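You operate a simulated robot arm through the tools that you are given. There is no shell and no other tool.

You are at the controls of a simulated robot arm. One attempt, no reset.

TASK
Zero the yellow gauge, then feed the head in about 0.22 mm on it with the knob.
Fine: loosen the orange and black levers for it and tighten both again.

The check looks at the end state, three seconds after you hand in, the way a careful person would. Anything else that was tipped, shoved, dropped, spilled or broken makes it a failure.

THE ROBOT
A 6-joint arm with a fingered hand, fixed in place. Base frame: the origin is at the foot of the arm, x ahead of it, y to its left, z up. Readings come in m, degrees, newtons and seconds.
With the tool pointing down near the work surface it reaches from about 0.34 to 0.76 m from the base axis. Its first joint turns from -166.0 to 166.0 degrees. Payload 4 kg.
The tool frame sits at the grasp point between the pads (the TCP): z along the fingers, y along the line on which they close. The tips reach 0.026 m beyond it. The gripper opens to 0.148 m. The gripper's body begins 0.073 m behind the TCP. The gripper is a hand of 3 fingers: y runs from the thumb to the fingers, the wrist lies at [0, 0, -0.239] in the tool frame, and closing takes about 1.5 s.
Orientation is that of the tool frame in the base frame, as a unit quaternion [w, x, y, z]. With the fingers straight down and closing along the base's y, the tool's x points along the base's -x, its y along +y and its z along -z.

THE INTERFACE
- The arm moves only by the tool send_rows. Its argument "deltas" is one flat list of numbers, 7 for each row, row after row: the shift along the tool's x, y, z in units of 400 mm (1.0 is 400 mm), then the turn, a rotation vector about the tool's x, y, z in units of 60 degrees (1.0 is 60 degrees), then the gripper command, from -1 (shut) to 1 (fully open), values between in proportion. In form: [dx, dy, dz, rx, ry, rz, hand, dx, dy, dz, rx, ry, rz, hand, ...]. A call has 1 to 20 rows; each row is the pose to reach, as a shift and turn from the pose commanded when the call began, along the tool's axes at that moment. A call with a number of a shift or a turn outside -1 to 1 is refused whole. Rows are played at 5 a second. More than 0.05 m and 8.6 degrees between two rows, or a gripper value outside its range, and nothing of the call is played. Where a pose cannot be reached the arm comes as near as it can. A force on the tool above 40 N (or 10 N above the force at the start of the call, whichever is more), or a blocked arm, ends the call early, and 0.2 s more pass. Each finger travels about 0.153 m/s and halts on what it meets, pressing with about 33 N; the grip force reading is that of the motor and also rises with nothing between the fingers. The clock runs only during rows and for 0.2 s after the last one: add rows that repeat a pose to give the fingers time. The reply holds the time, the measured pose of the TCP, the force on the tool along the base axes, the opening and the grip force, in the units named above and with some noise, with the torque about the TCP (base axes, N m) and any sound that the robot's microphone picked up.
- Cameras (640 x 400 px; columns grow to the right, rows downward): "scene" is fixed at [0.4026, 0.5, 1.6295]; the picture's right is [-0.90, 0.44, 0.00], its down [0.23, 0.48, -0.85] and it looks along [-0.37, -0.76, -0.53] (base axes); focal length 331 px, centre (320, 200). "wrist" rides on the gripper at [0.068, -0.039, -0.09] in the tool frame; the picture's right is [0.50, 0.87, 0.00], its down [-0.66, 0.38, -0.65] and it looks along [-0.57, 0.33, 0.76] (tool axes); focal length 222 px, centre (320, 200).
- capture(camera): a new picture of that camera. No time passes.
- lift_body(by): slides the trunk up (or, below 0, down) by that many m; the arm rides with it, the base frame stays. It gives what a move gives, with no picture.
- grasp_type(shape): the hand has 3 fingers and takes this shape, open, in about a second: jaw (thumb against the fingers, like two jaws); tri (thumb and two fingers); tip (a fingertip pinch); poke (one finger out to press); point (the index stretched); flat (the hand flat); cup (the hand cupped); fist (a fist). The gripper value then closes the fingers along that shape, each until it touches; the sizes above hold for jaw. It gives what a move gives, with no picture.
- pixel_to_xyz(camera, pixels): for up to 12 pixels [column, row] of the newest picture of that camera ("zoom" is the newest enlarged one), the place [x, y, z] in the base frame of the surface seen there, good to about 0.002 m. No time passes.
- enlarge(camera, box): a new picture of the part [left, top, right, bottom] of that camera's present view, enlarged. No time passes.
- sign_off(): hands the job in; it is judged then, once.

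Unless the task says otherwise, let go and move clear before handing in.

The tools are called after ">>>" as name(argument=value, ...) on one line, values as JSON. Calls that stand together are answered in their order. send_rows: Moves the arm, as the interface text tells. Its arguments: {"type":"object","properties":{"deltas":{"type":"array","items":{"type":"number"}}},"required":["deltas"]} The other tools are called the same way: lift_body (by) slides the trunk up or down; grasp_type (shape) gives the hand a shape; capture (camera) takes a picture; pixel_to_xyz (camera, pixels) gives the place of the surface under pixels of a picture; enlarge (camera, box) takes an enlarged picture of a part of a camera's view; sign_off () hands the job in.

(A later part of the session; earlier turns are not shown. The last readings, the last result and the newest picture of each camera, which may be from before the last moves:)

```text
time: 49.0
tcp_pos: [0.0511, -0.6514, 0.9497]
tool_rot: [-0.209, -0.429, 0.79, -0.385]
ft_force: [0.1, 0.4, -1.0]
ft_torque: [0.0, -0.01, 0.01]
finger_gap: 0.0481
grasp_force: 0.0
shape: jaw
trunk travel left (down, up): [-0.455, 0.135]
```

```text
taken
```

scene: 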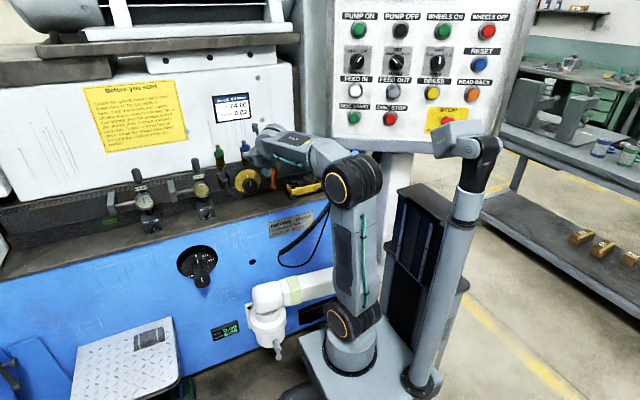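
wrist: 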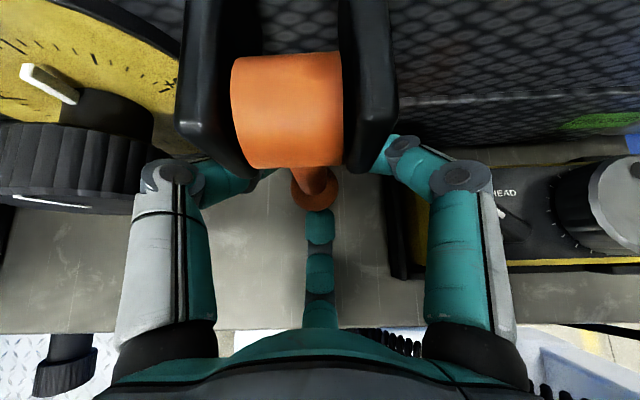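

The orange ball sits between the fingers at (315,187), 3 mm left of centre. I'll correct that and close on it.

>>> send_rows(deltas=[-0.004, -0.006, 0, 0, 0, 0, -0.4, -0.004, -0.006, 0, 0, 0, 0, -0.55, -0.004, -0.006, 0, 0, 0, 0, -0.7, -0.004, -0.006, 0, 0, 0, 0, -0.85, -0.004, -0.006, 0, 0, 0, 0, -0.85])

>>> capture(camera="wrist")

```text
time: 50.2
tcp_pos: [0.054, -0.652, 0.9478]
tool_rot: [-0.209, -0.429, 0.79, -0.384]
ft_force: [1.2, -1.0, -4.6]
ft_torque: [0.12, -0.01, 0.02]
finger_gap: 0.0197
grasp_force: 33.1
shape: jaw
trunk travel left (down, up): [-0.455, 0.135]
```

```text
taken
```

wrist: 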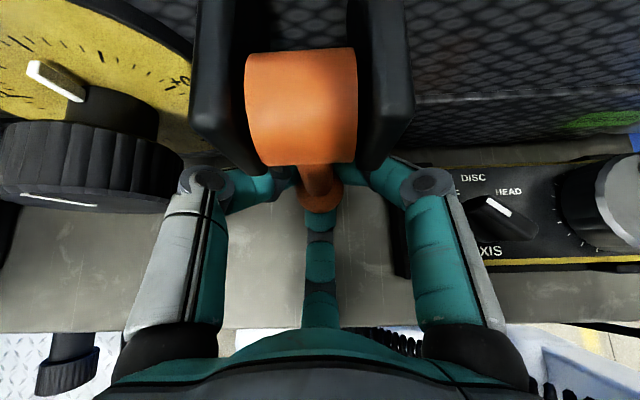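

Gripped firmly. I'll swing the orange lever outward to 30° and check the load.

>>> send_rows(deltas=[-0.0077, 0.0051, -0.0142, 0, 0, 0, -0.85, -0.0154, 0.0101, -0.0284, 0, 0, 0, -0.85, -0.021, 0.0138, -0.0441, 0, 0, 0, -0.85, -0.0266, 0.0175, -0.0598, 0, 0, 0, -0.85, -0.0298, 0.0196, -0.0764, 0, 0, 0, -0.85, -0.0329, 0.0216, -0.0929, 0, 0, 0, -0.85])

>>> capture(camera="wrist")

```text
time: 51.6
tcp_pos: [0.055, -0.6105, 0.9599]
tool_rot: [-0.208, -0.429, 0.792, -0.381]
ft_force: [0.7, 6.0, -31.9]
ft_torque: [1.14, 0.08, 0.02]
finger_gap: 0.0202
grasp_force: 32.5
shape: jaw
trunk travel left (down, up): [-0.455, 0.135]
```

```text
taken
```

wrist: 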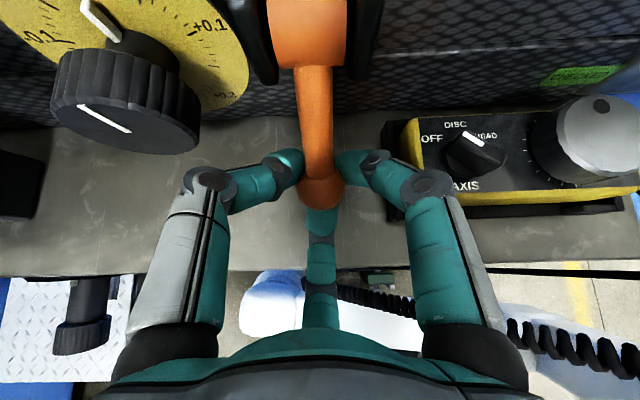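

The lever follows (ball still gripped, load mostly from the ball rotating in the grip). I'll continue along a 74.5 mm arc to about 60°.

>>> send_rows(deltas=[0, 0, -0.0141, 0, 0, 0, -0.85, 0, 0, -0.0281, 0, 0, 0, -0.85, 0.001, -0.0006, -0.0443, 0, 0, 0, -0.85, 0.0032, -0.002, -0.0604, 0, 0, 0, -0.85, 0.0068, -0.0043, -0.076, 0, 0, 0, -0.85, 0.0114, -0.0073, -0.0914, 0, 0, 0, -0.85])

>>> capture(camera="wrist")

```text
time: 53.0
tcp_pos: [0.0545, -0.5829, 0.9861]
tool_rot: [-0.207, -0.429, 0.792, -0.381]
ft_force: [2.7, 25.1, -24.6]
ft_torque: [1.12, 0.13, -0.01]
finger_gap: 0.0214
grasp_force: 33.2
shape: jaw
trunk travel left (down, up): [-0.455, 0.135]
```

```text
taken
```

wrist: 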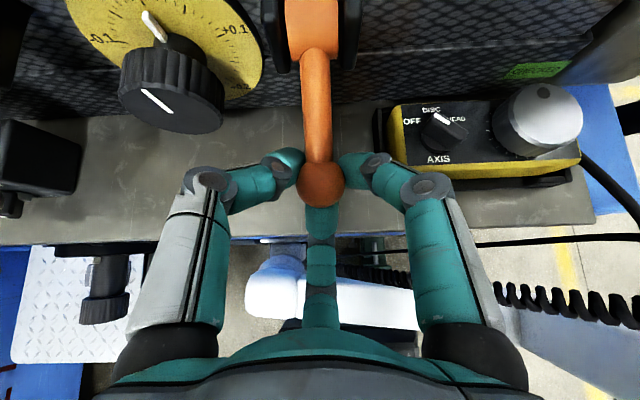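

At about 60° with similar loads. I'll finish to about 73°, where the black one stopped.

>>> send_rows(deltas=[0.0055, -0.0036, -0.0147, 0, 0, 0, -0.85, 0.0122, -0.0079, -0.0288, 0, 0, 0, -0.85, 0.0168, -0.0109, -0.0369, 0, 0, 0, -0.85])

>>> capture(camera="wrist")

```text
time: 53.8
tcp_pos: [0.0552, -0.5778, 1.0009]
tool_rot: [-0.206, -0.429, 0.793, -0.38]
ft_force: [2.2, 14.2, -39.6]
ft_torque: [1.11, 0.21, 0.08]
finger_gap: 0.0213
grasp_force: 32.6
shape: jaw
trunk travel left (down, up): [-0.455, 0.135]
```

```text
taken
```

wrist: 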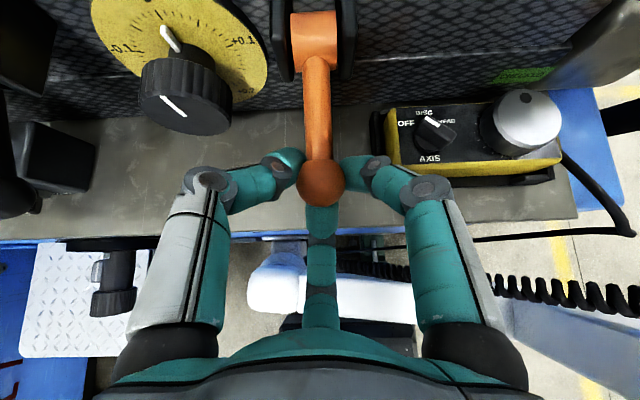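

The orange lever has reached its end (about 73°, z-load rising to 40 N). I'll open the fingers and back off along the tool axis.

>>> send_rows(deltas=[-0.006, 0.004, 0.006, 0, 0, 0, -0.7, -0.006, 0.004, 0.006, 0, 0, 0, -0.5, -0.006, 0.004, 0.006, 0, 0, 0, -0.3, -0.006, 0.004, 0.006, 0, 0, 0, -0.3, -0.006, 0.004, -0.05, 0, 0, 0, -0.3, -0.006, 0.004, -0.12, 0, 0, 0, -0.3, -0.006, 0.004, -0.18, 0, 0, 0, -0.3])

>>> capture(camera="wrist")

>>> enlarge(camera="scene", box=[180, 140, 300, 220])

```text
time: 55.4
tcp_pos: [0.054, -0.5214, 1.0468]
tool_rot: [-0.21, -0.429, 0.789, -0.385]
ft_force: [0.2, 0.7, -0.1]
ft_torque: [0.0, 0.01, 0.01]
finger_gap: 0.0513
grasp_force: 0.2
shape: jaw
trunk travel left (down, up): [-0.455, 0.135]
```

```text
taken
```

wrist: 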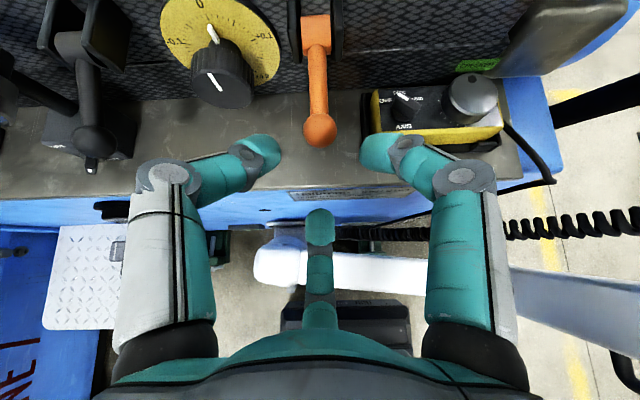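

```text
5.00 times, centred on (240, 180) of scene
```

zoom: 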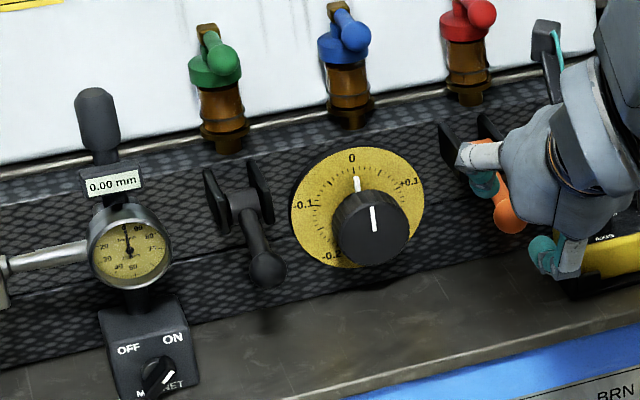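

Both levers are now swung out and the gauge still reads 0.00 mm. Next is the knob: I'll move to x=0.152, level the hand, and then lower the trunk for a comfortable wrist angle.

>>> send_rows(deltas=[0.0238, -0.0642, -0.0331, 0.0575, 0.0883, 0, -0.1, 0.0477, -0.1283, -0.0662, 0.115, 0.1767, 0, 0.0, 0.0715, -0.1925, -0.0993, 0.1725, 0.265, 0, 0.0, 0.0953, -0.2567, -0.1323, 0.23, 0.3533, 0, 0.0, 0.1192, -0.3208, -0.1654, 0.2875, 0.4417, 0, 0.0, 0.143, -0.385, -0.1985, 0.345, 0.53, 0, 0.0, 0.143, -0.385, -0.1985, 0.345, 0.53, 0, 0.0])

```text
time: 57.0
tcp_pos: [0.1531, -0.5394, 1.1999]
tool_rot: [0.337, 0.338, -0.621, 0.622]
ft_force: [-0.2, -1.0, 1.0]
ft_torque: [-0.02, -0.04, 0.02]
finger_gap: 0.0735
grasp_force: 0.1
shape: jaw
trunk travel left (down, up): [-0.455, 0.135]
```

Pose reached cleanly at (0.153,-0.539,1.200), level. Lowering the trunk 0.17 m brings the hand in front of the knob with clearance to the levers.

>>> lift_body(by=-0.17)

>>> capture(camera="wrist")

>>> enlarge(camera="wrist", box=[240, 100, 400, 230])

```text
time: 59.0
tcp_pos: [0.153, -0.5396, 1.0295]
tool_rot: [0.337, 0.338, -0.621, 0.621]
ft_force: [0.4, -0.3, 1.0]
ft_torque: [0.01, 0.02, -0.01]
finger_gap: 0.0737
grasp_force: 0.0
shape: jaw
trunk travel left (down, up): [-0.285, 0.305]
```

```text
taken
```

wrist: 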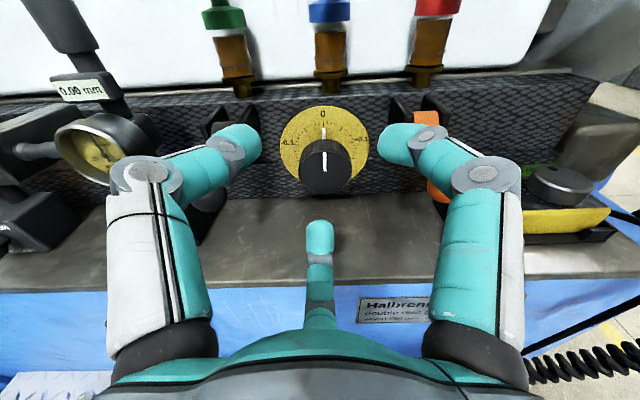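

```text
3.08 times, centred on (320, 165) of wrist
```

zoom: 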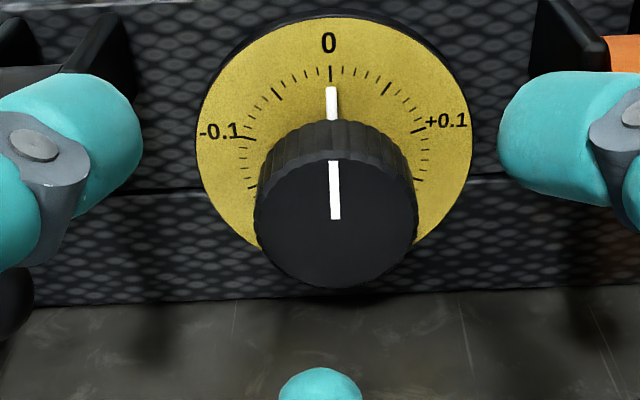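

The knob is centred at zoom (335,215), pointer at 0. I'll measure its face and check both lever positions from here.

>>> pixel_to_xyz(camera="zoom", pixels=[[335, 220], [262, 215], [412, 210], [335, 160], [335, 282], [285, 172], [385, 168], [285, 268], [385, 265], [331, 100], [248, 138], [415, 132]])

>>> pixel_to_xyz(camera="wrist", pixels=[[205, 200], [437, 195], [320, 285], [400, 285], [200, 290], [320, 205], [330, 195], [225, 110]])

```text
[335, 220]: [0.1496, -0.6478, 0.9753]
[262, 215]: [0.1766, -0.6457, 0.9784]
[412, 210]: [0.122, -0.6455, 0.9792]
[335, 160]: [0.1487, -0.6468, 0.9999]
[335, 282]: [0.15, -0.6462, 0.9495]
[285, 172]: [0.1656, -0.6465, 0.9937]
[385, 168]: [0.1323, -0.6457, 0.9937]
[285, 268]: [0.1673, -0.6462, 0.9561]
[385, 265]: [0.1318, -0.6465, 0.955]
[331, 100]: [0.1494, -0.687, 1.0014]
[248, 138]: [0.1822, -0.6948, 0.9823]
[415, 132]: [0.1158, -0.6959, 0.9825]
```

```text
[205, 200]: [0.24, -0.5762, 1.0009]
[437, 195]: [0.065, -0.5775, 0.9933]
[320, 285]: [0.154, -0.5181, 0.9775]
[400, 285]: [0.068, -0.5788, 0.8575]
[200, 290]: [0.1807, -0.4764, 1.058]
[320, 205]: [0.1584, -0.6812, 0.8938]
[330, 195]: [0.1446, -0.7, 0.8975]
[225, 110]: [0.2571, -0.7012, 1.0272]
```

Knob centre ≈ (0.1495, 0.975), face at y=-0.646, and the ±0.1 ticks sit about 76° from zero. I'll roll the hand back in free air so I have plenty of clockwise travel for the turn.

>>> send_rows(deltas=[0, 0, 0, 0, 0, -0.125, 0, 0, 0, 0, 0, 0, -0.25, 0, 0, 0, 0, 0, 0, -0.375, 0, 0, 0, 0, 0, 0, -0.5, 0, 0, 0, 0, 0, 0, -0.625, 0, 0, 0, 0, 0, 0, -0.75, 0, 0, 0, 0, 0, 0, -0.875, 0, 0, 0, 0, 0, 0, -1.0, 0])

>>> send_rows(deltas=[0, 0, 0, 0, 0, -0.127, 0, 0, 0, 0, 0, 0, -0.253, 0, 0, 0, 0, 0, 0, -0.38, 0, 0, 0, 0, 0, 0, -0.507, 0, 0, 0, 0, 0, 0, -0.633, 0, 0, 0, 0, 0, 0, -0.633, 0])

>>> capture(camera="wrist")

```text
time: 60.8
tcp_pos: [0.153, -0.5394, 1.0304]
tool_rot: [0.604, 0.604, -0.369, 0.367]
ft_force: [-0.3, 0.3, 0.1]
ft_torque: [-0.02, 0.02, 0.0]
finger_gap: 0.0736
grasp_force: 0.0
shape: jaw
trunk travel left (down, up): [-0.285, 0.305]
```

```text
time: 62.2
tcp_pos: [0.1515, -0.54, 1.0302]
tool_rot: [0.69, 0.691, -0.152, 0.153]
ft_force: [-0.3, -0.4, 0.6]
ft_torque: [0.0, -0.03, 0.03]
finger_gap: 0.0739
grasp_force: 0.1
shape: jaw
trunk travel left (down, up): [-0.285, 0.305]
```

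```text
taken
```

wrist: 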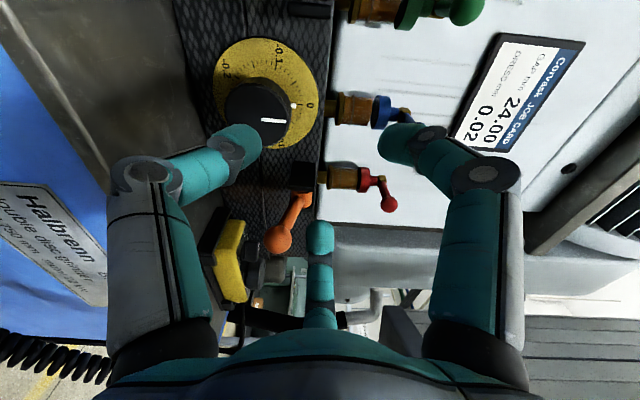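

Rolled to about -155° cleanly. I'll go down in line with the knob axis and approach to 20 mm in front of its face with a 65 mm opening.

>>> send_rows(deltas=[-0.0322, -0.0609, 0, 0, 0, 0, -0.1, -0.0645, -0.1218, 0, 0, 0, 0, -0.12, -0.0645, -0.1218, 0.05, 0, 0, 0, -0.12, -0.0645, -0.1218, 0.1, 0, 0, 0, -0.12, -0.0645, -0.1218, 0.13, 0, 0, 0, -0.12, -0.0645, -0.1218, 0.13, 0, 0, 0, -0.12])

>>> capture(camera="wrist")

>>> enlarge(camera="scene", box=[180, 140, 300, 220])

```text
time: 63.6
tcp_pos: [0.1497, -0.5899, 0.9718]
tool_rot: [0.69, 0.691, -0.152, 0.153]
ft_force: [-0.2, -0.7, -0.7]
ft_torque: [-0.04, 0.01, 0.01]
finger_gap: 0.0654
grasp_force: 0.0
shape: jaw
trunk travel left (down, up): [-0.285, 0.305]
```

```text
taken
```

wrist: 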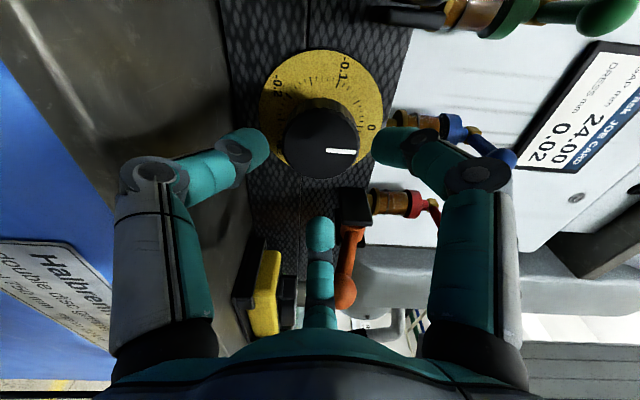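

```text
5.00 times, centred on (240, 180) of scene
```

zoom: 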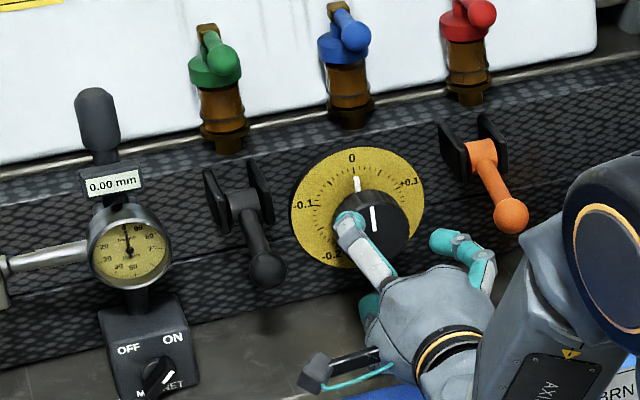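

The hand is in front of the knob with clearance to both levers. I'll verify the knob centre from this view before sliding over it.

>>> pixel_to_xyz(camera="wrist", pixels=[[321, 144], [286, 146], [355, 142], [320, 112], [320, 176], [297, 122], [345, 120], [298, 168], [345, 166], [258, 145], [385, 145], [321, 235]])

```text
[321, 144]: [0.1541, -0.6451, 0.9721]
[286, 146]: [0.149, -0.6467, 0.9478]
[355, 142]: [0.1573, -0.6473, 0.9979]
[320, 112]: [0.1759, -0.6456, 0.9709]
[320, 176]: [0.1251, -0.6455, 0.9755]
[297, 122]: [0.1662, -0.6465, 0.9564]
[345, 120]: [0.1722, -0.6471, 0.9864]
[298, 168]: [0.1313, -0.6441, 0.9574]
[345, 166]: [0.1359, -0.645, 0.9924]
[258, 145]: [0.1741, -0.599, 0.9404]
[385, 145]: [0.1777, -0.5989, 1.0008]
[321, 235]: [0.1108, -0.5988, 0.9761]
```

Knob centre confirmed at (0.1505, 0.9735), within 2 mm of the tool axis. I'll slide the fingers over the knob and close.

>>> send_rows(deltas=[0.003, 0.003, 0.04, 0, 0, 0, -0.12, 0.003, 0.003, 0.085, 0, 0, 0, -0.12, 0.003, 0.003, 0.13, 0, 0, 0, -0.12, 0.003, 0.003, 0.13, 0, 0, 0, -0.2, 0.003, 0.003, 0.13, 0, 0, 0, -0.3, 0.003, 0.003, 0.13, 0, 0, 0, -0.45, 0.003, 0.003, 0.13, 0, 0, 0, -0.45])

>>> capture(camera="wrist")

>>> enlarge(camera="scene", box=[180, 140, 300, 220])

```text
time: 65.2
tcp_pos: [0.1506, -0.6436, 0.9755]
tool_rot: [0.69, 0.69, -0.153, 0.153]
ft_force: [0.3, -4.6, -1.0]
ft_torque: [0.09, 0.03, 0.06]
finger_gap: 0.0517
grasp_force: 32.8
shape: jaw
trunk travel left (down, up): [-0.285, 0.305]
```

```text
taken
```

wrist: 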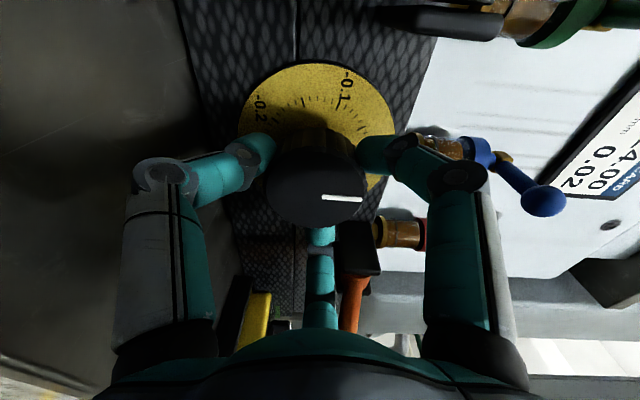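

```text
5.00 times, centred on (240, 180) of scene
```

zoom: 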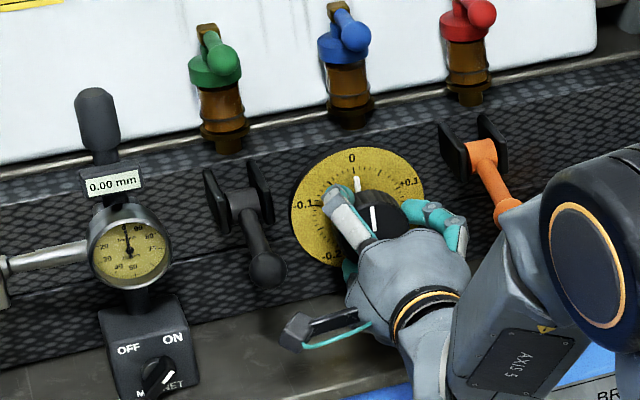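

The knob is gripped at 52 mm with little net force. I'll turn it clockwise 14° and watch the gauge and pointer.

>>> send_rows(deltas=[0, 0, 0, 0, 0, 0.058, -0.45, 0, 0, 0, 0, 0, 0.117, -0.45, 0, 0, 0, 0, 0, 0.175, -0.45, 0, 0, 0, 0, 0, 0.233, -0.45, 0, 0, 0, 0, 0, 0.233, -0.45])

>>> enlarge(camera="scene", box=[180, 140, 300, 220])

>>> enlarge(camera="scene", box=[190, 165, 220, 195])

```text
time: 66.4
tcp_pos: [0.1489, -0.6434, 0.9748]
tool_rot: [0.666, 0.668, -0.235, 0.236]
ft_force: [-0.3, -5.0, -0.1]
ft_torque: [0.03, 0.04, 0.03]
finger_gap: 0.0518
grasp_force: 32.8
shape: jaw
trunk travel left (down, up): [-0.285, 0.305]
```

```text
5.00 times, centred on (240, 180) of scene
```

zoom: 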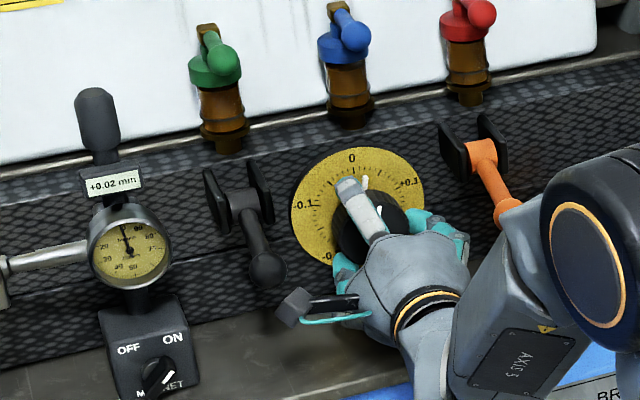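

```text
13.33 times, centred on (205, 180) of scene
```

zoom: 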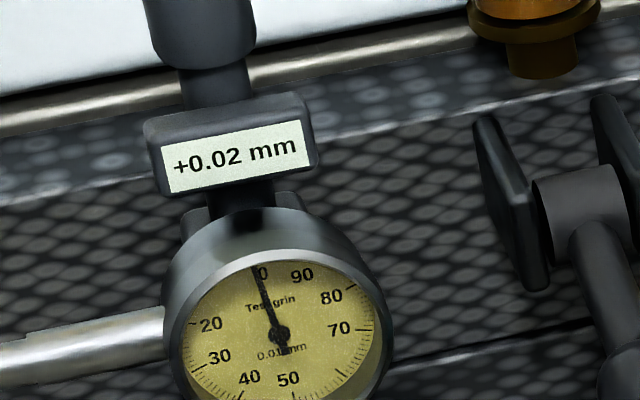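

Clockwise gives +0.02 mm on the gauge (14° ≈ 0.018 mm), so feeding in is the + direction on both scales. I'll continue with a 56° stroke.

>>> send_rows(deltas=[0, 0, 0, 0, 0, 0.1167, -0.45, 0, 0, 0, 0, 0, 0.2333, -0.45, 0, 0, 0, 0, 0, 0.35, -0.45, 0, 0, 0, 0, 0, 0.4667, -0.45, 0, 0, 0, 0, 0, 0.5833, -0.45, 0, 0, 0, 0, 0, 0.7, -0.45, 0, 0, 0, 0, 0, 0.8167, -0.45, 0, 0, 0, 0, 0, 0.9333, -0.45, 0, 0, 0, 0, 0, 0.9333, -0.45])

>>> enlarge(camera="scene", box=[180, 140, 300, 220])

>>> enlarge(camera="scene", box=[190, 165, 220, 195])

```text
time: 68.4
tcp_pos: [0.1507, -0.6443, 0.9758]
tool_rot: [-0.476, -0.478, 0.522, -0.521]
ft_force: [-8.7, 3.0, -7.1]
ft_torque: [0.15, 0.05, -0.2]
finger_gap: 0.0511
grasp_force: 33.2
shape: jaw
trunk travel left (down, up): [-0.285, 0.305]
```

```text
5.00 times, centred on (240, 180) of scene
```

zoom: 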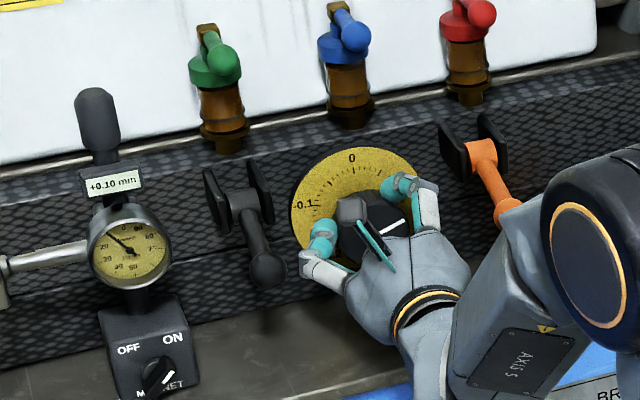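

```text
13.33 times, centred on (205, 180) of scene
```

zoom: 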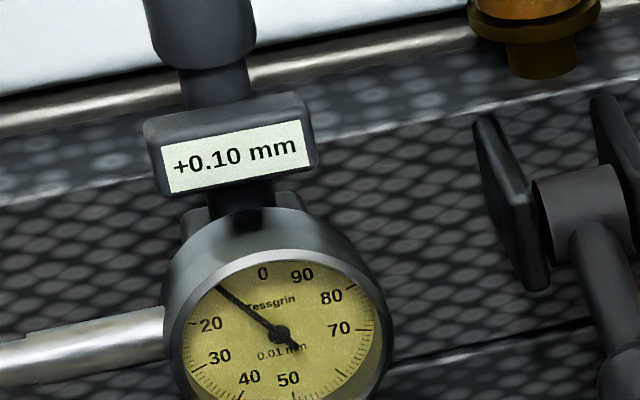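

70° gave exactly +0.10 mm. I'll open the fingers around the knob, roll back and re-grip for the second stroke.

>>> send_rows(deltas=[0, 0, 0, 0, 0, 0, -0.3, 0, 0, 0, 0, 0, 0, -0.15, 0, 0, 0, 0, 0, 0, -0.1, 0, 0, 0, 0, 0, 0, -0.1, 0, 0, 0, 0, 0, -0.125, -0.1, 0, 0, 0, 0, 0, -0.25, -0.1, 0, 0, 0, 0, 0, -0.375, -0.1, 0, 0, 0, 0, 0, -0.5, -0.1, 0, 0, 0, 0, 0, -0.625, -0.1, 0, 0, 0, 0, 0, -0.75, -0.1, 0, 0, 0, 0, 0, -0.875, -0.1, 0, 0, 0, 0, 0, -1.0, -0.1])

>>> enlarge(camera="scene", box=[180, 140, 300, 220])

>>> capture(camera="wrist")

```text
time: 71.0
tcp_pos: [0.1504, -0.6428, 0.9764]
tool_rot: [0.674, 0.675, -0.212, 0.213]
ft_force: [-0.6, 0.3, -0.4]
ft_torque: [-0.01, 0.02, -0.01]
finger_gap: 0.0664
grasp_force: 0.0
shape: jaw
trunk travel left (down, up): [-0.285, 0.305]
```

```text
5.00 times, centred on (240, 180) of scene
```

zoom: 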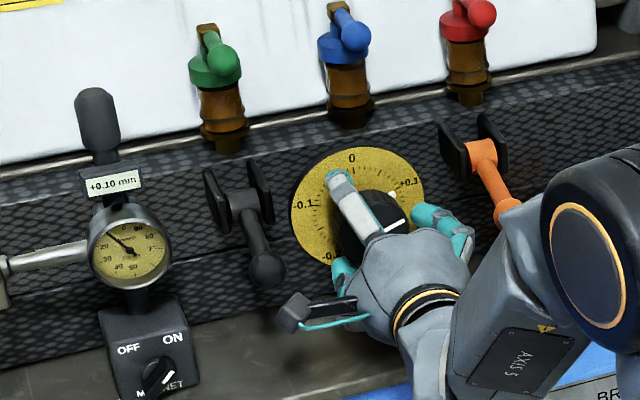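

```text
taken
```

wrist: 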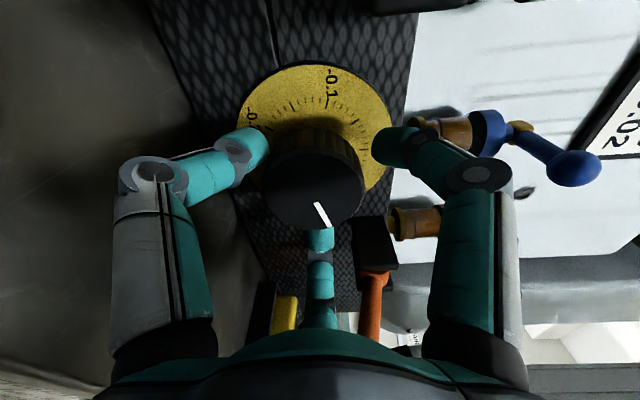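

Reading holds at +0.10 with the knob released. I'll roll back another 14° and close on the knob again.

>>> send_rows(deltas=[0, 0, 0, 0, 0, -0.117, -0.1, 0, 0, 0, 0, 0, -0.233, -0.1, 0, 0, 0, 0, 0, -0.233, -0.2, 0, 0, 0, 0, 0, -0.233, -0.3, 0, 0, 0, 0, 0, -0.233, -0.45, 0, 0, 0, 0, 0, -0.233, -0.45])

>>> send_rows(deltas=[0, 0, 0, 0, 0, 0.1167, -0.45, 0, 0, 0, 0, 0, 0.2333, -0.45, 0, 0, 0, 0, 0, 0.35, -0.45, 0, 0, 0, 0, 0, 0.4667, -0.45, 0, 0, 0, 0, 0, 0.5833, -0.45, 0, 0, 0, 0, 0, 0.7, -0.45, 0, 0, 0, 0, 0, 0.8167, -0.45, 0, 0, 0, 0, 0, 0.9333, -0.45, 0, 0, 0, 0, 0, 0.9333, -0.45])

>>> enlarge(camera="scene", box=[180, 140, 300, 220])

>>> enlarge(camera="scene", box=[190, 165, 220, 195])

```text
time: 72.4
tcp_pos: [0.1492, -0.6426, 0.9764]
tool_rot: [0.695, 0.696, -0.13, 0.131]
ft_force: [1.6, -3.1, -1.2]
ft_torque: [0.09, 0.01, 0.09]
finger_gap: 0.052
grasp_force: 33.4
shape: jaw
trunk travel left (down, up): [-0.285, 0.305]
```

```text
time: 74.4
tcp_pos: [0.1487, -0.6441, 0.9761]
tool_rot: [0.552, 0.553, -0.442, 0.44]
ft_force: [-10.7, -2.0, -5.1]
ft_torque: [0.09, 0.03, -0.17]
finger_gap: 0.051
grasp_force: 33.1
shape: jaw
trunk travel left (down, up): [-0.285, 0.305]
```

```text
5.00 times, centred on (240, 180) of scene
```

zoom: 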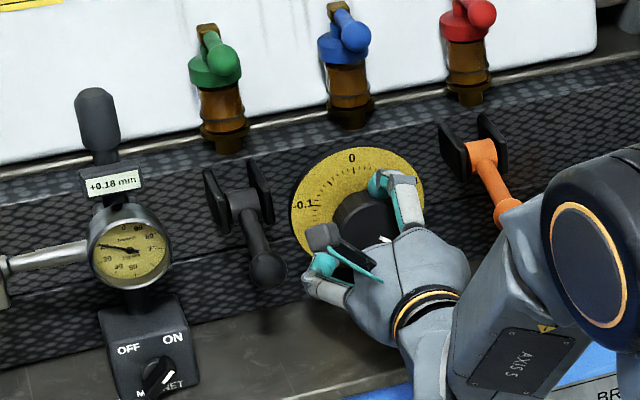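

```text
13.33 times, centred on (205, 180) of scene
```

zoom: 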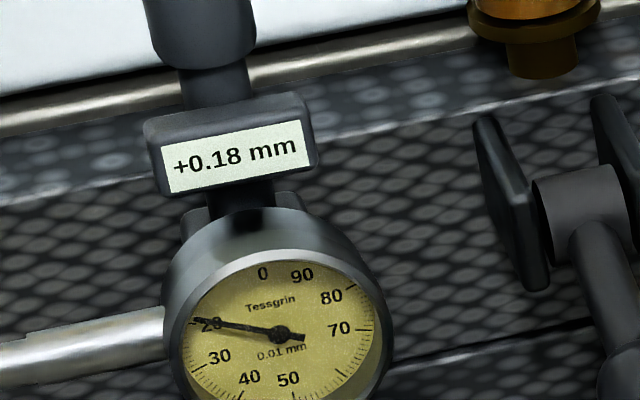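

Now +0.18 mm; about 0.04 mm more, i.e. roughly 28°. I'll turn 26° and then fine-tune.

>>> send_rows(deltas=[0, 0, 0, 0, 0, 0.11, -0.45, 0, 0, 0, 0, 0, 0.22, -0.45, 0, 0, 0, 0, 0, 0.33, -0.45, 0, 0, 0, 0, 0, 0.433, -0.45, 0, 0, 0, 0, 0, 0.433, -0.45])

>>> enlarge(camera="scene", box=[190, 165, 220, 195])

```text
time: 75.6
tcp_pos: [0.1496, -0.644, 0.976]
tool_rot: [-0.439, -0.44, 0.554, -0.553]
ft_force: [-10.3, 0.8, -6.0]
ft_torque: [0.11, 0.02, -0.24]
finger_gap: 0.0507
grasp_force: 33.0
shape: jaw
trunk travel left (down, up): [-0.285, 0.305]
```

```text
13.33 times, centred on (205, 180) of scene
```

zoom: 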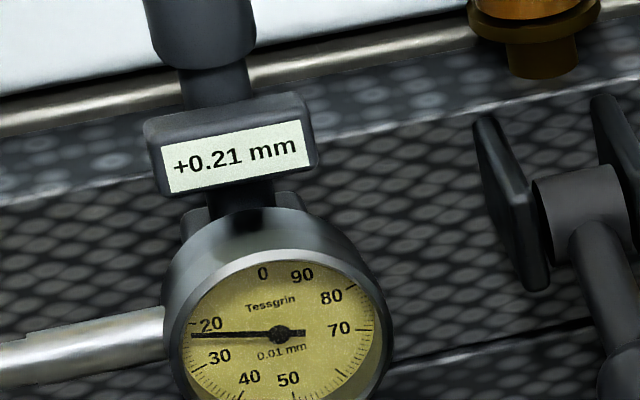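

+0.21 mm. Another 6° should land on 0.22.

>>> send_rows(deltas=[0, 0, 0, 0, 0, 0.05, -0.45, 0, 0, 0, 0, 0, 0.1, -0.45, 0, 0, 0, 0, 0, 0.1, -0.45])

>>> enlarge(camera="scene", box=[190, 165, 220, 195])

```text
time: 76.4
tcp_pos: [0.1492, -0.644, 0.9758]
tool_rot: [-0.41, -0.41, 0.577, -0.575]
ft_force: [-11.2, -0.1, -6.7]
ft_torque: [0.14, 0.07, -0.26]
finger_gap: 0.0505
grasp_force: 33.2
shape: jaw
trunk travel left (down, up): [-0.285, 0.305]
```

```text
13.33 times, centred on (205, 180) of scene
```

zoom: 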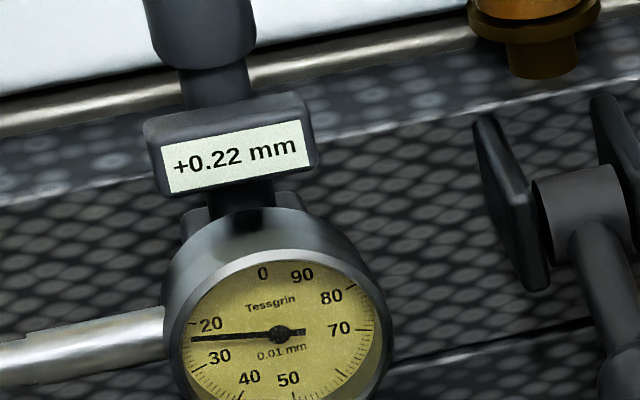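

+0.22 mm on the tag and needle at 22. I'll open the fingers gently, back straight off and confirm it holds.

>>> send_rows(deltas=[0, 0, 0, 0, 0, 0, -0.3, 0, 0, 0, 0, 0, 0, -0.2, 0, 0, 0, 0, 0, 0, -0.1, 0, 0, 0, 0, 0, 0, -0.1, 0, 0, -0.07, 0, 0, 0, -0.1, 0, 0, -0.15, 0, 0, 0, -0.1, 0, 0, -0.23, 0, 0, 0, -0.1, 0, 0, -0.23, 0, 0, 0, -0.1])

>>> enlarge(camera="scene", box=[190, 165, 220, 195])

>>> capture(camera="wrist")

>>> enlarge(camera="scene", box=[180, 140, 300, 220])

```text
time: 78.2
tcp_pos: [0.1512, -0.5512, 0.9756]
tool_rot: [-0.41, -0.411, 0.576, -0.575]
ft_force: [0.2, -1.5, 0.1]
ft_torque: [-0.02, -0.01, -0.01]
finger_gap: 0.0663
grasp_force: 0.2
shape: jaw
trunk travel left (down, up): [-0.285, 0.305]
```

```text
13.33 times, centred on (205, 180) of scene
```

zoom: 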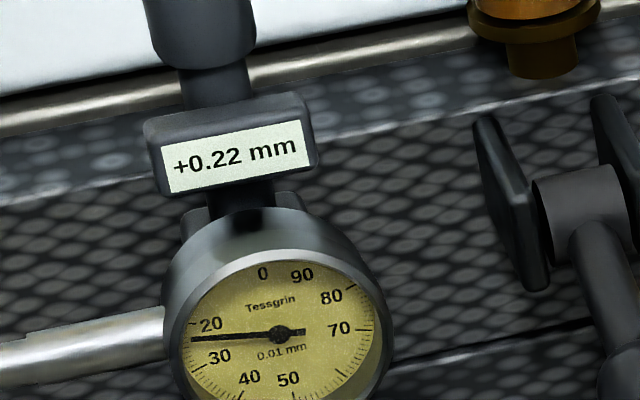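

```text
taken
```

wrist: 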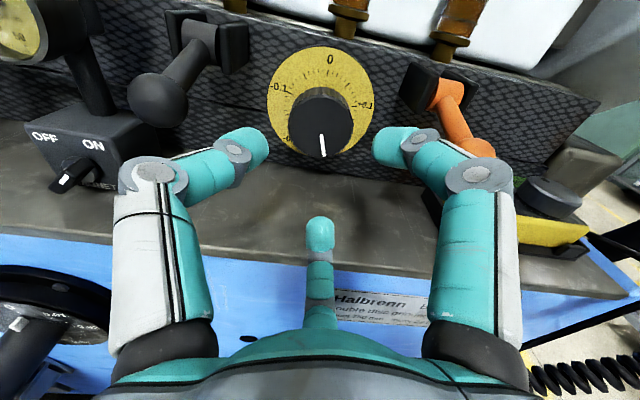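

```text
5.00 times, centred on (240, 180) of scene
```

zoom: 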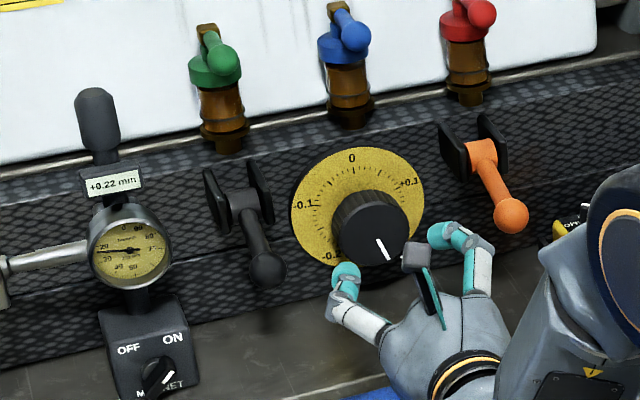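

The reading stays at +0.22 mm with the knob released. For pushing the levers back down I'll look at the "poke" shape, which may give a slim pusher.

>>> grasp_type(shape="poke")

>>> capture(camera="wrist")

>>> enlarge(camera="scene", box=[200, 140, 340, 240])

```text
time: 79.1
tcp_pos: [0.1506, -0.5514, 0.976]
tool_rot: [-0.411, -0.411, 0.576, -0.575]
ft_force: [0.3, 0.4, -0.8]
ft_torque: [0.0, 0.03, 0.01]
finger_gap: 0.0
grasp_force: 0.0
shape: poke
trunk travel left (down, up): [-0.285, 0.305]
```

```text
taken
```

wrist: 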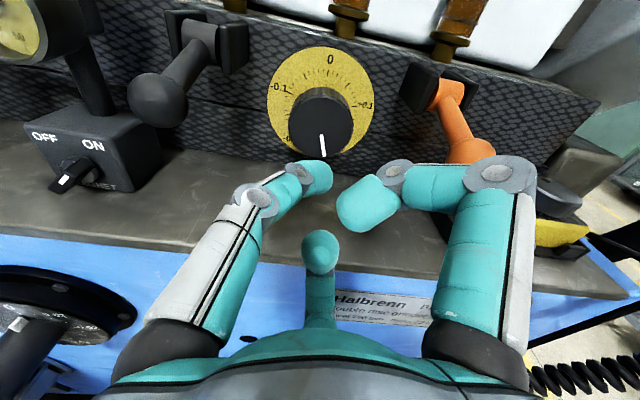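

```text
4.00 times, centred on (270, 190) of scene
```

zoom: 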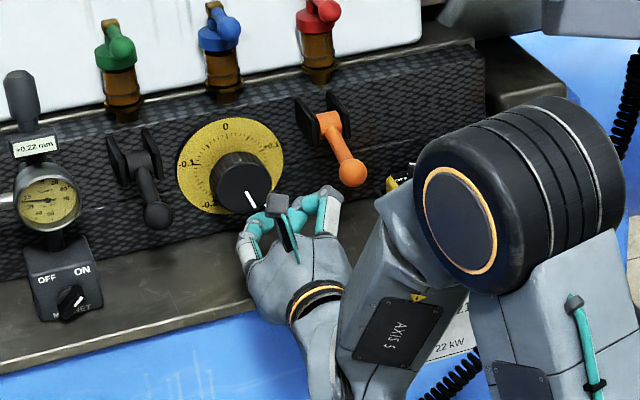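

In poke shape the outer knuckles stay wide, so a closed jaw is actually slimmer. I'll move up and over in front of the black lever, clear of everything, then switch back to jaw and close it.

>>> send_rows(deltas=[0.082, -0.028, -0.02, 0, 0, 0, -1, 0.164, -0.057, -0.0275, 0, 0, 0, -1, 0.246, -0.085, -0.0275, 0, 0, 0.1, -1, 0.226, -0.14, -0.0275, 0, 0, 0.22, -1, 0.207, -0.195, -0.0275, 0, 0, 0.34, -1, 0.188, -0.25, -0.0275, 0, 0, 0.46, -1, 0.169, -0.306, -0.0275, 0, 0, 0.58, -1, 0.169, -0.306, -0.0275, 0, 0, 0.683, -1, 0.169, -0.306, -0.0275, 0, 0, 0.683, -1])

>>> grasp_type(shape="jaw")

>>> send_rows(deltas=[0, 0, 0, 0, 0, 0, 0, 0, 0, 0, 0, 0, 0, -1, 0, 0, 0, 0, 0, 0, -1, 0, 0, 0, 0, 0, 0, -1, 0, 0, 0, 0, 0, 0, -1, 0, 0, 0, 0, 0, 0, -1])

>>> capture(camera="wrist")

```text
time: 81.1
tcp_pos: [0.2451, -0.54, 1.08]
tool_rot: [-0.183, -0.183, 0.683, -0.683]
ft_force: [-0.3, -0.4, -0.4]
ft_torque: [0.0, 0.01, 0.01]
finger_gap: 0.0
grasp_force: 32.8
shape: jaw
trunk travel left (down, up): [-0.285, 0.305]
```

```text
time: 82.0
tcp_pos: [0.2439, -0.5395, 1.0795]
tool_rot: [-0.182, -0.183, 0.684, -0.682]
ft_force: [0.5, 0.1, 0.4]
ft_torque: [0.02, 0.03, -0.04]
finger_gap: 0.1476
grasp_force: 0.1
shape: jaw
trunk travel left (down, up): [-0.285, 0.305]
```

```text
time: 83.4
tcp_pos: [0.2454, -0.5405, 1.0779]
tool_rot: [-0.183, -0.183, 0.683, -0.683]
ft_force: [0.2, -0.1, -0.1]
ft_torque: [-0.02, -0.01, 0.01]
finger_gap: 0.0001
grasp_force: 33.0
shape: jaw
trunk travel left (down, up): [-0.285, 0.305]
```

```text
taken
```

wrist: 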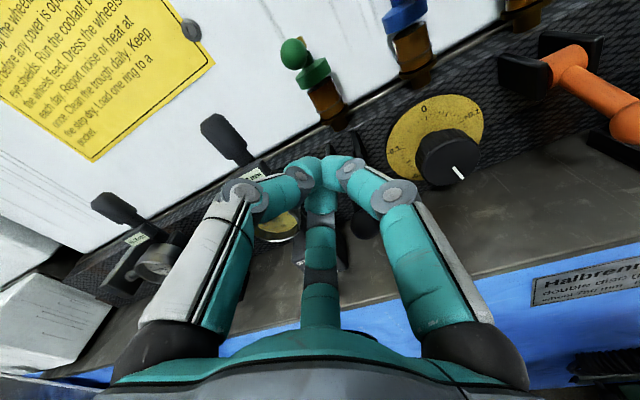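

The jaw is closed and the hand is above and in front of the black lever's ball. I'll bring the closed tips down onto the ball and begin pushing it down, staying to the right of the gauge.

>>> send_rows(deltas=[-0.02, 0.044, 0.037, 0, 0, 0, -1, -0.0395, 0.0883, 0.0738, 0, 0, 0, -1, -0.0582, 0.1208, 0.0663, 0, 0, 0, -1, -0.068, 0.137, 0.0635, 0, 0, 0, -1, -0.077, 0.1533, 0.0613, 0, 0, 0, -1, -0.0895, 0.175, 0.0613, 0, 0, 0, -1])

>>> capture(camera="wrist")

>>> enlarge(camera="scene", box=[180, 140, 300, 220])

```text
time: 84.8
tcp_pos: [0.2398, -0.5655, 1.0009]
tool_rot: [-0.183, -0.183, 0.684, -0.682]
ft_force: [0.2, -0.1, -0.5]
ft_torque: [-0.03, 0.02, -0.02]
finger_gap: 0.0
grasp_force: 33.1
shape: jaw
trunk travel left (down, up): [-0.285, 0.305]
```

```text
taken
```

wrist: 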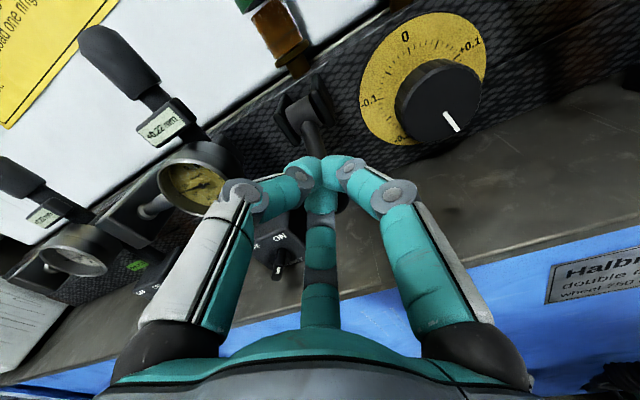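

```text
5.00 times, centred on (240, 180) of scene
```

zoom: 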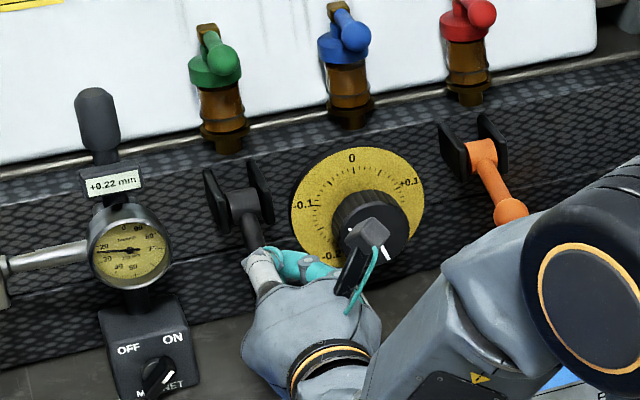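

No contact force yet at z=1.0. I'll zoom to see where the black ball is relative to the fingertips.

>>> enlarge(camera="wrist", box=[230, 80, 410, 230])

>>> pixel_to_xyz(camera="wrist", pixels=[[311, 135], [315, 148], [303, 115], [343, 200], [343, 207], [320, 165], [320, 200], [300, 172]])

>>> enlarge(camera="scene", box=[215, 165, 265, 205])

```text
2.67 times, centred on (320, 155) of wrist
```

zoom: 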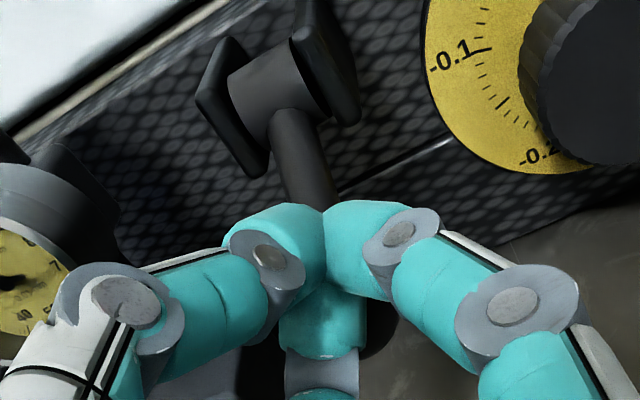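

```text
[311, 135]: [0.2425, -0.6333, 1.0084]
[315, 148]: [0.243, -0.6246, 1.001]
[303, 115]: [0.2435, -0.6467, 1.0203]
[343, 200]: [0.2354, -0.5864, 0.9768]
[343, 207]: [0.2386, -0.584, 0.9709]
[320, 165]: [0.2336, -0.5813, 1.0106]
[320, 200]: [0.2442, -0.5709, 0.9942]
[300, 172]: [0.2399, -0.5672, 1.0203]
```

```text
10.00 times, centred on (240, 185) of scene
```

zoom: 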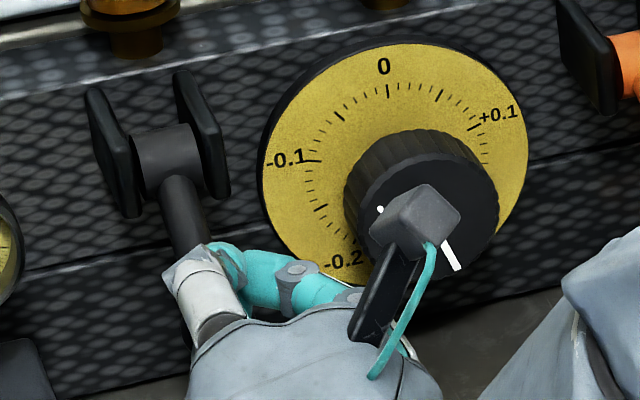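

The lever is following freely (now about 50° from vertical). I'll continue down the arc and then push inward towards the wall.

>>> send_rows(deltas=[-0.0144, 0.0249, 0.005, 0, 0, 0, -1, -0.0275, 0.0476, 0.015, 0, 0, 0, -1, -0.0383, 0.0662, 0.0275, 0, 0, 0, -1, -0.0425, 0.0736, 0.0475, 0, 0, 0, -1, -0.0425, 0.0736, 0.07, 0, 0, 0, -1, -0.0425, 0.0736, 0.0925, 0, 0, 0, -1, -0.0425, 0.0736, 0.0925, 0, 0, 0, -1])

>>> capture(camera="wrist")

>>> enlarge(camera="scene", box=[190, 165, 250, 205])

```text
time: 86.4
tcp_pos: [0.2406, -0.6021, 0.9666]
tool_rot: [-0.183, -0.184, 0.683, -0.683]
ft_force: [0.2, 0.6, -0.9]
ft_torque: [0.02, 0.0, 0.04]
finger_gap: 0.0
grasp_force: 32.9
shape: jaw
trunk travel left (down, up): [-0.285, 0.305]
```

```text
taken
```

wrist: 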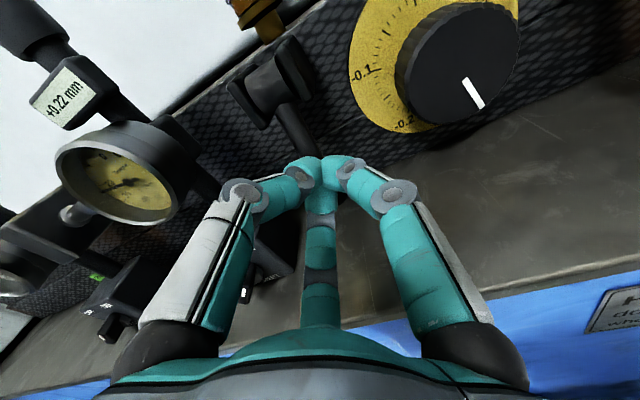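

```text
10.00 times, centred on (220, 185) of scene
```

zoom: 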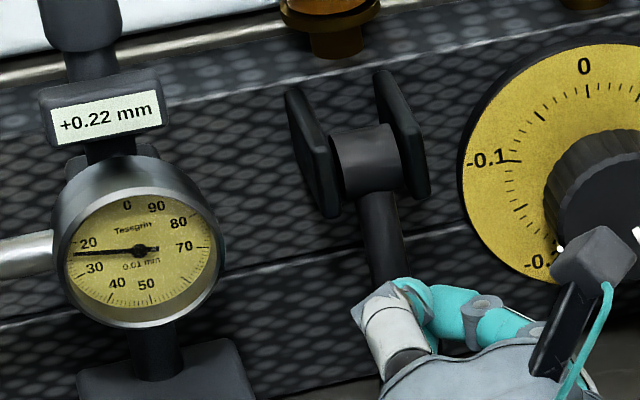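

Still almost no force and the gauge holds +0.22. I'll push further inward in small steps until the lever is firmly home.

>>> send_rows(deltas=[0, 0, 0.01, 0, 0, 0, -1, 0, 0, 0.02, 0, 0, 0, -1, 0, 0, 0.03, 0, 0, 0, -1, 0, 0, 0.0375, 0, 0, 0, -1, 0, 0, 0.045, 0, 0, 0, -1])

>>> capture(camera="wrist")

>>> enlarge(camera="scene", box=[190, 165, 250, 205])

```text
time: 87.6
tcp_pos: [0.24, -0.6196, 0.9673]
tool_rot: [-0.182, -0.183, 0.684, -0.682]
ft_force: [0.7, 1.5, 0.1]
ft_torque: [0.02, 0.01, -0.01]
finger_gap: 0.0
grasp_force: 33.0
shape: jaw
trunk travel left (down, up): [-0.285, 0.305]
```

```text
taken
```

wrist: 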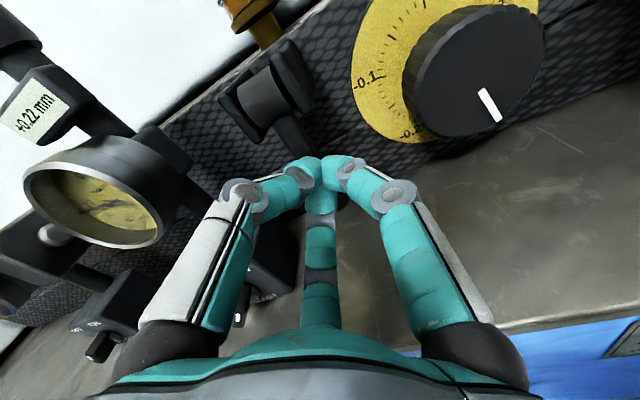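

```text
10.00 times, centred on (220, 185) of scene
```

zoom: 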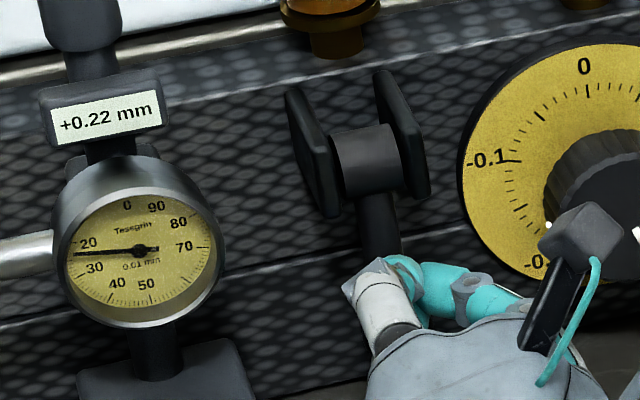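

Force is still only 1.5 N, so the lever isn't at its stop yet. I'll keep pushing in 3–4 mm steps.

>>> send_rows(deltas=[0, 0, 0.0075, 0, 0, 0, -1, 0, 0, 0.015, 0, 0, 0, -1, 0, 0, 0.0225, 0, 0, 0, -1, 0, 0, 0.03, 0, 0, 0, -1])

>>> capture(camera="wrist")

>>> enlarge(camera="scene", box=[190, 165, 250, 205])

```text
time: 88.5
tcp_pos: [0.2409, -0.6245, 0.9676]
tool_rot: [-0.182, -0.185, 0.684, -0.682]
ft_force: [-1.2, 38.2, 0.6]
ft_torque: [-0.02, 0.0, 0.12]
finger_gap: 0.0001
grasp_force: 33.5
shape: jaw
trunk travel left (down, up): [-0.285, 0.305]
stopped in row 4: the force on the tool passed its limit at 44 N (the readings are from after the stop); the commanded pose is now the measured one
```

```text
taken
```

wrist: 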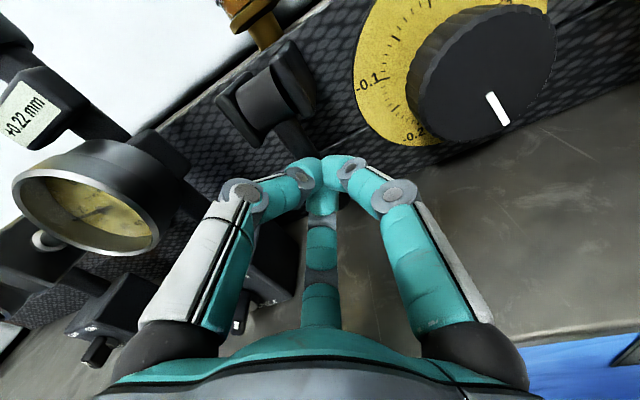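

```text
10.00 times, centred on (220, 185) of scene
```

zoom: 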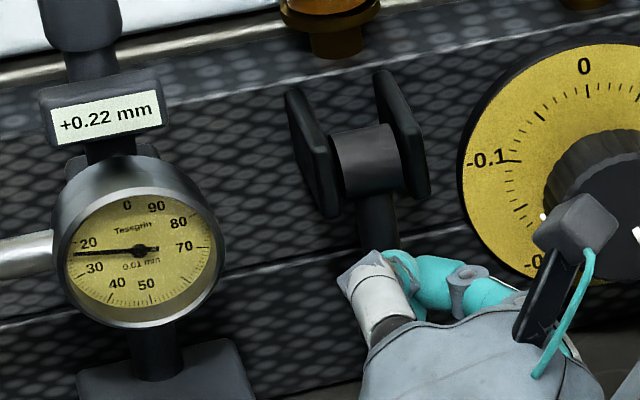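

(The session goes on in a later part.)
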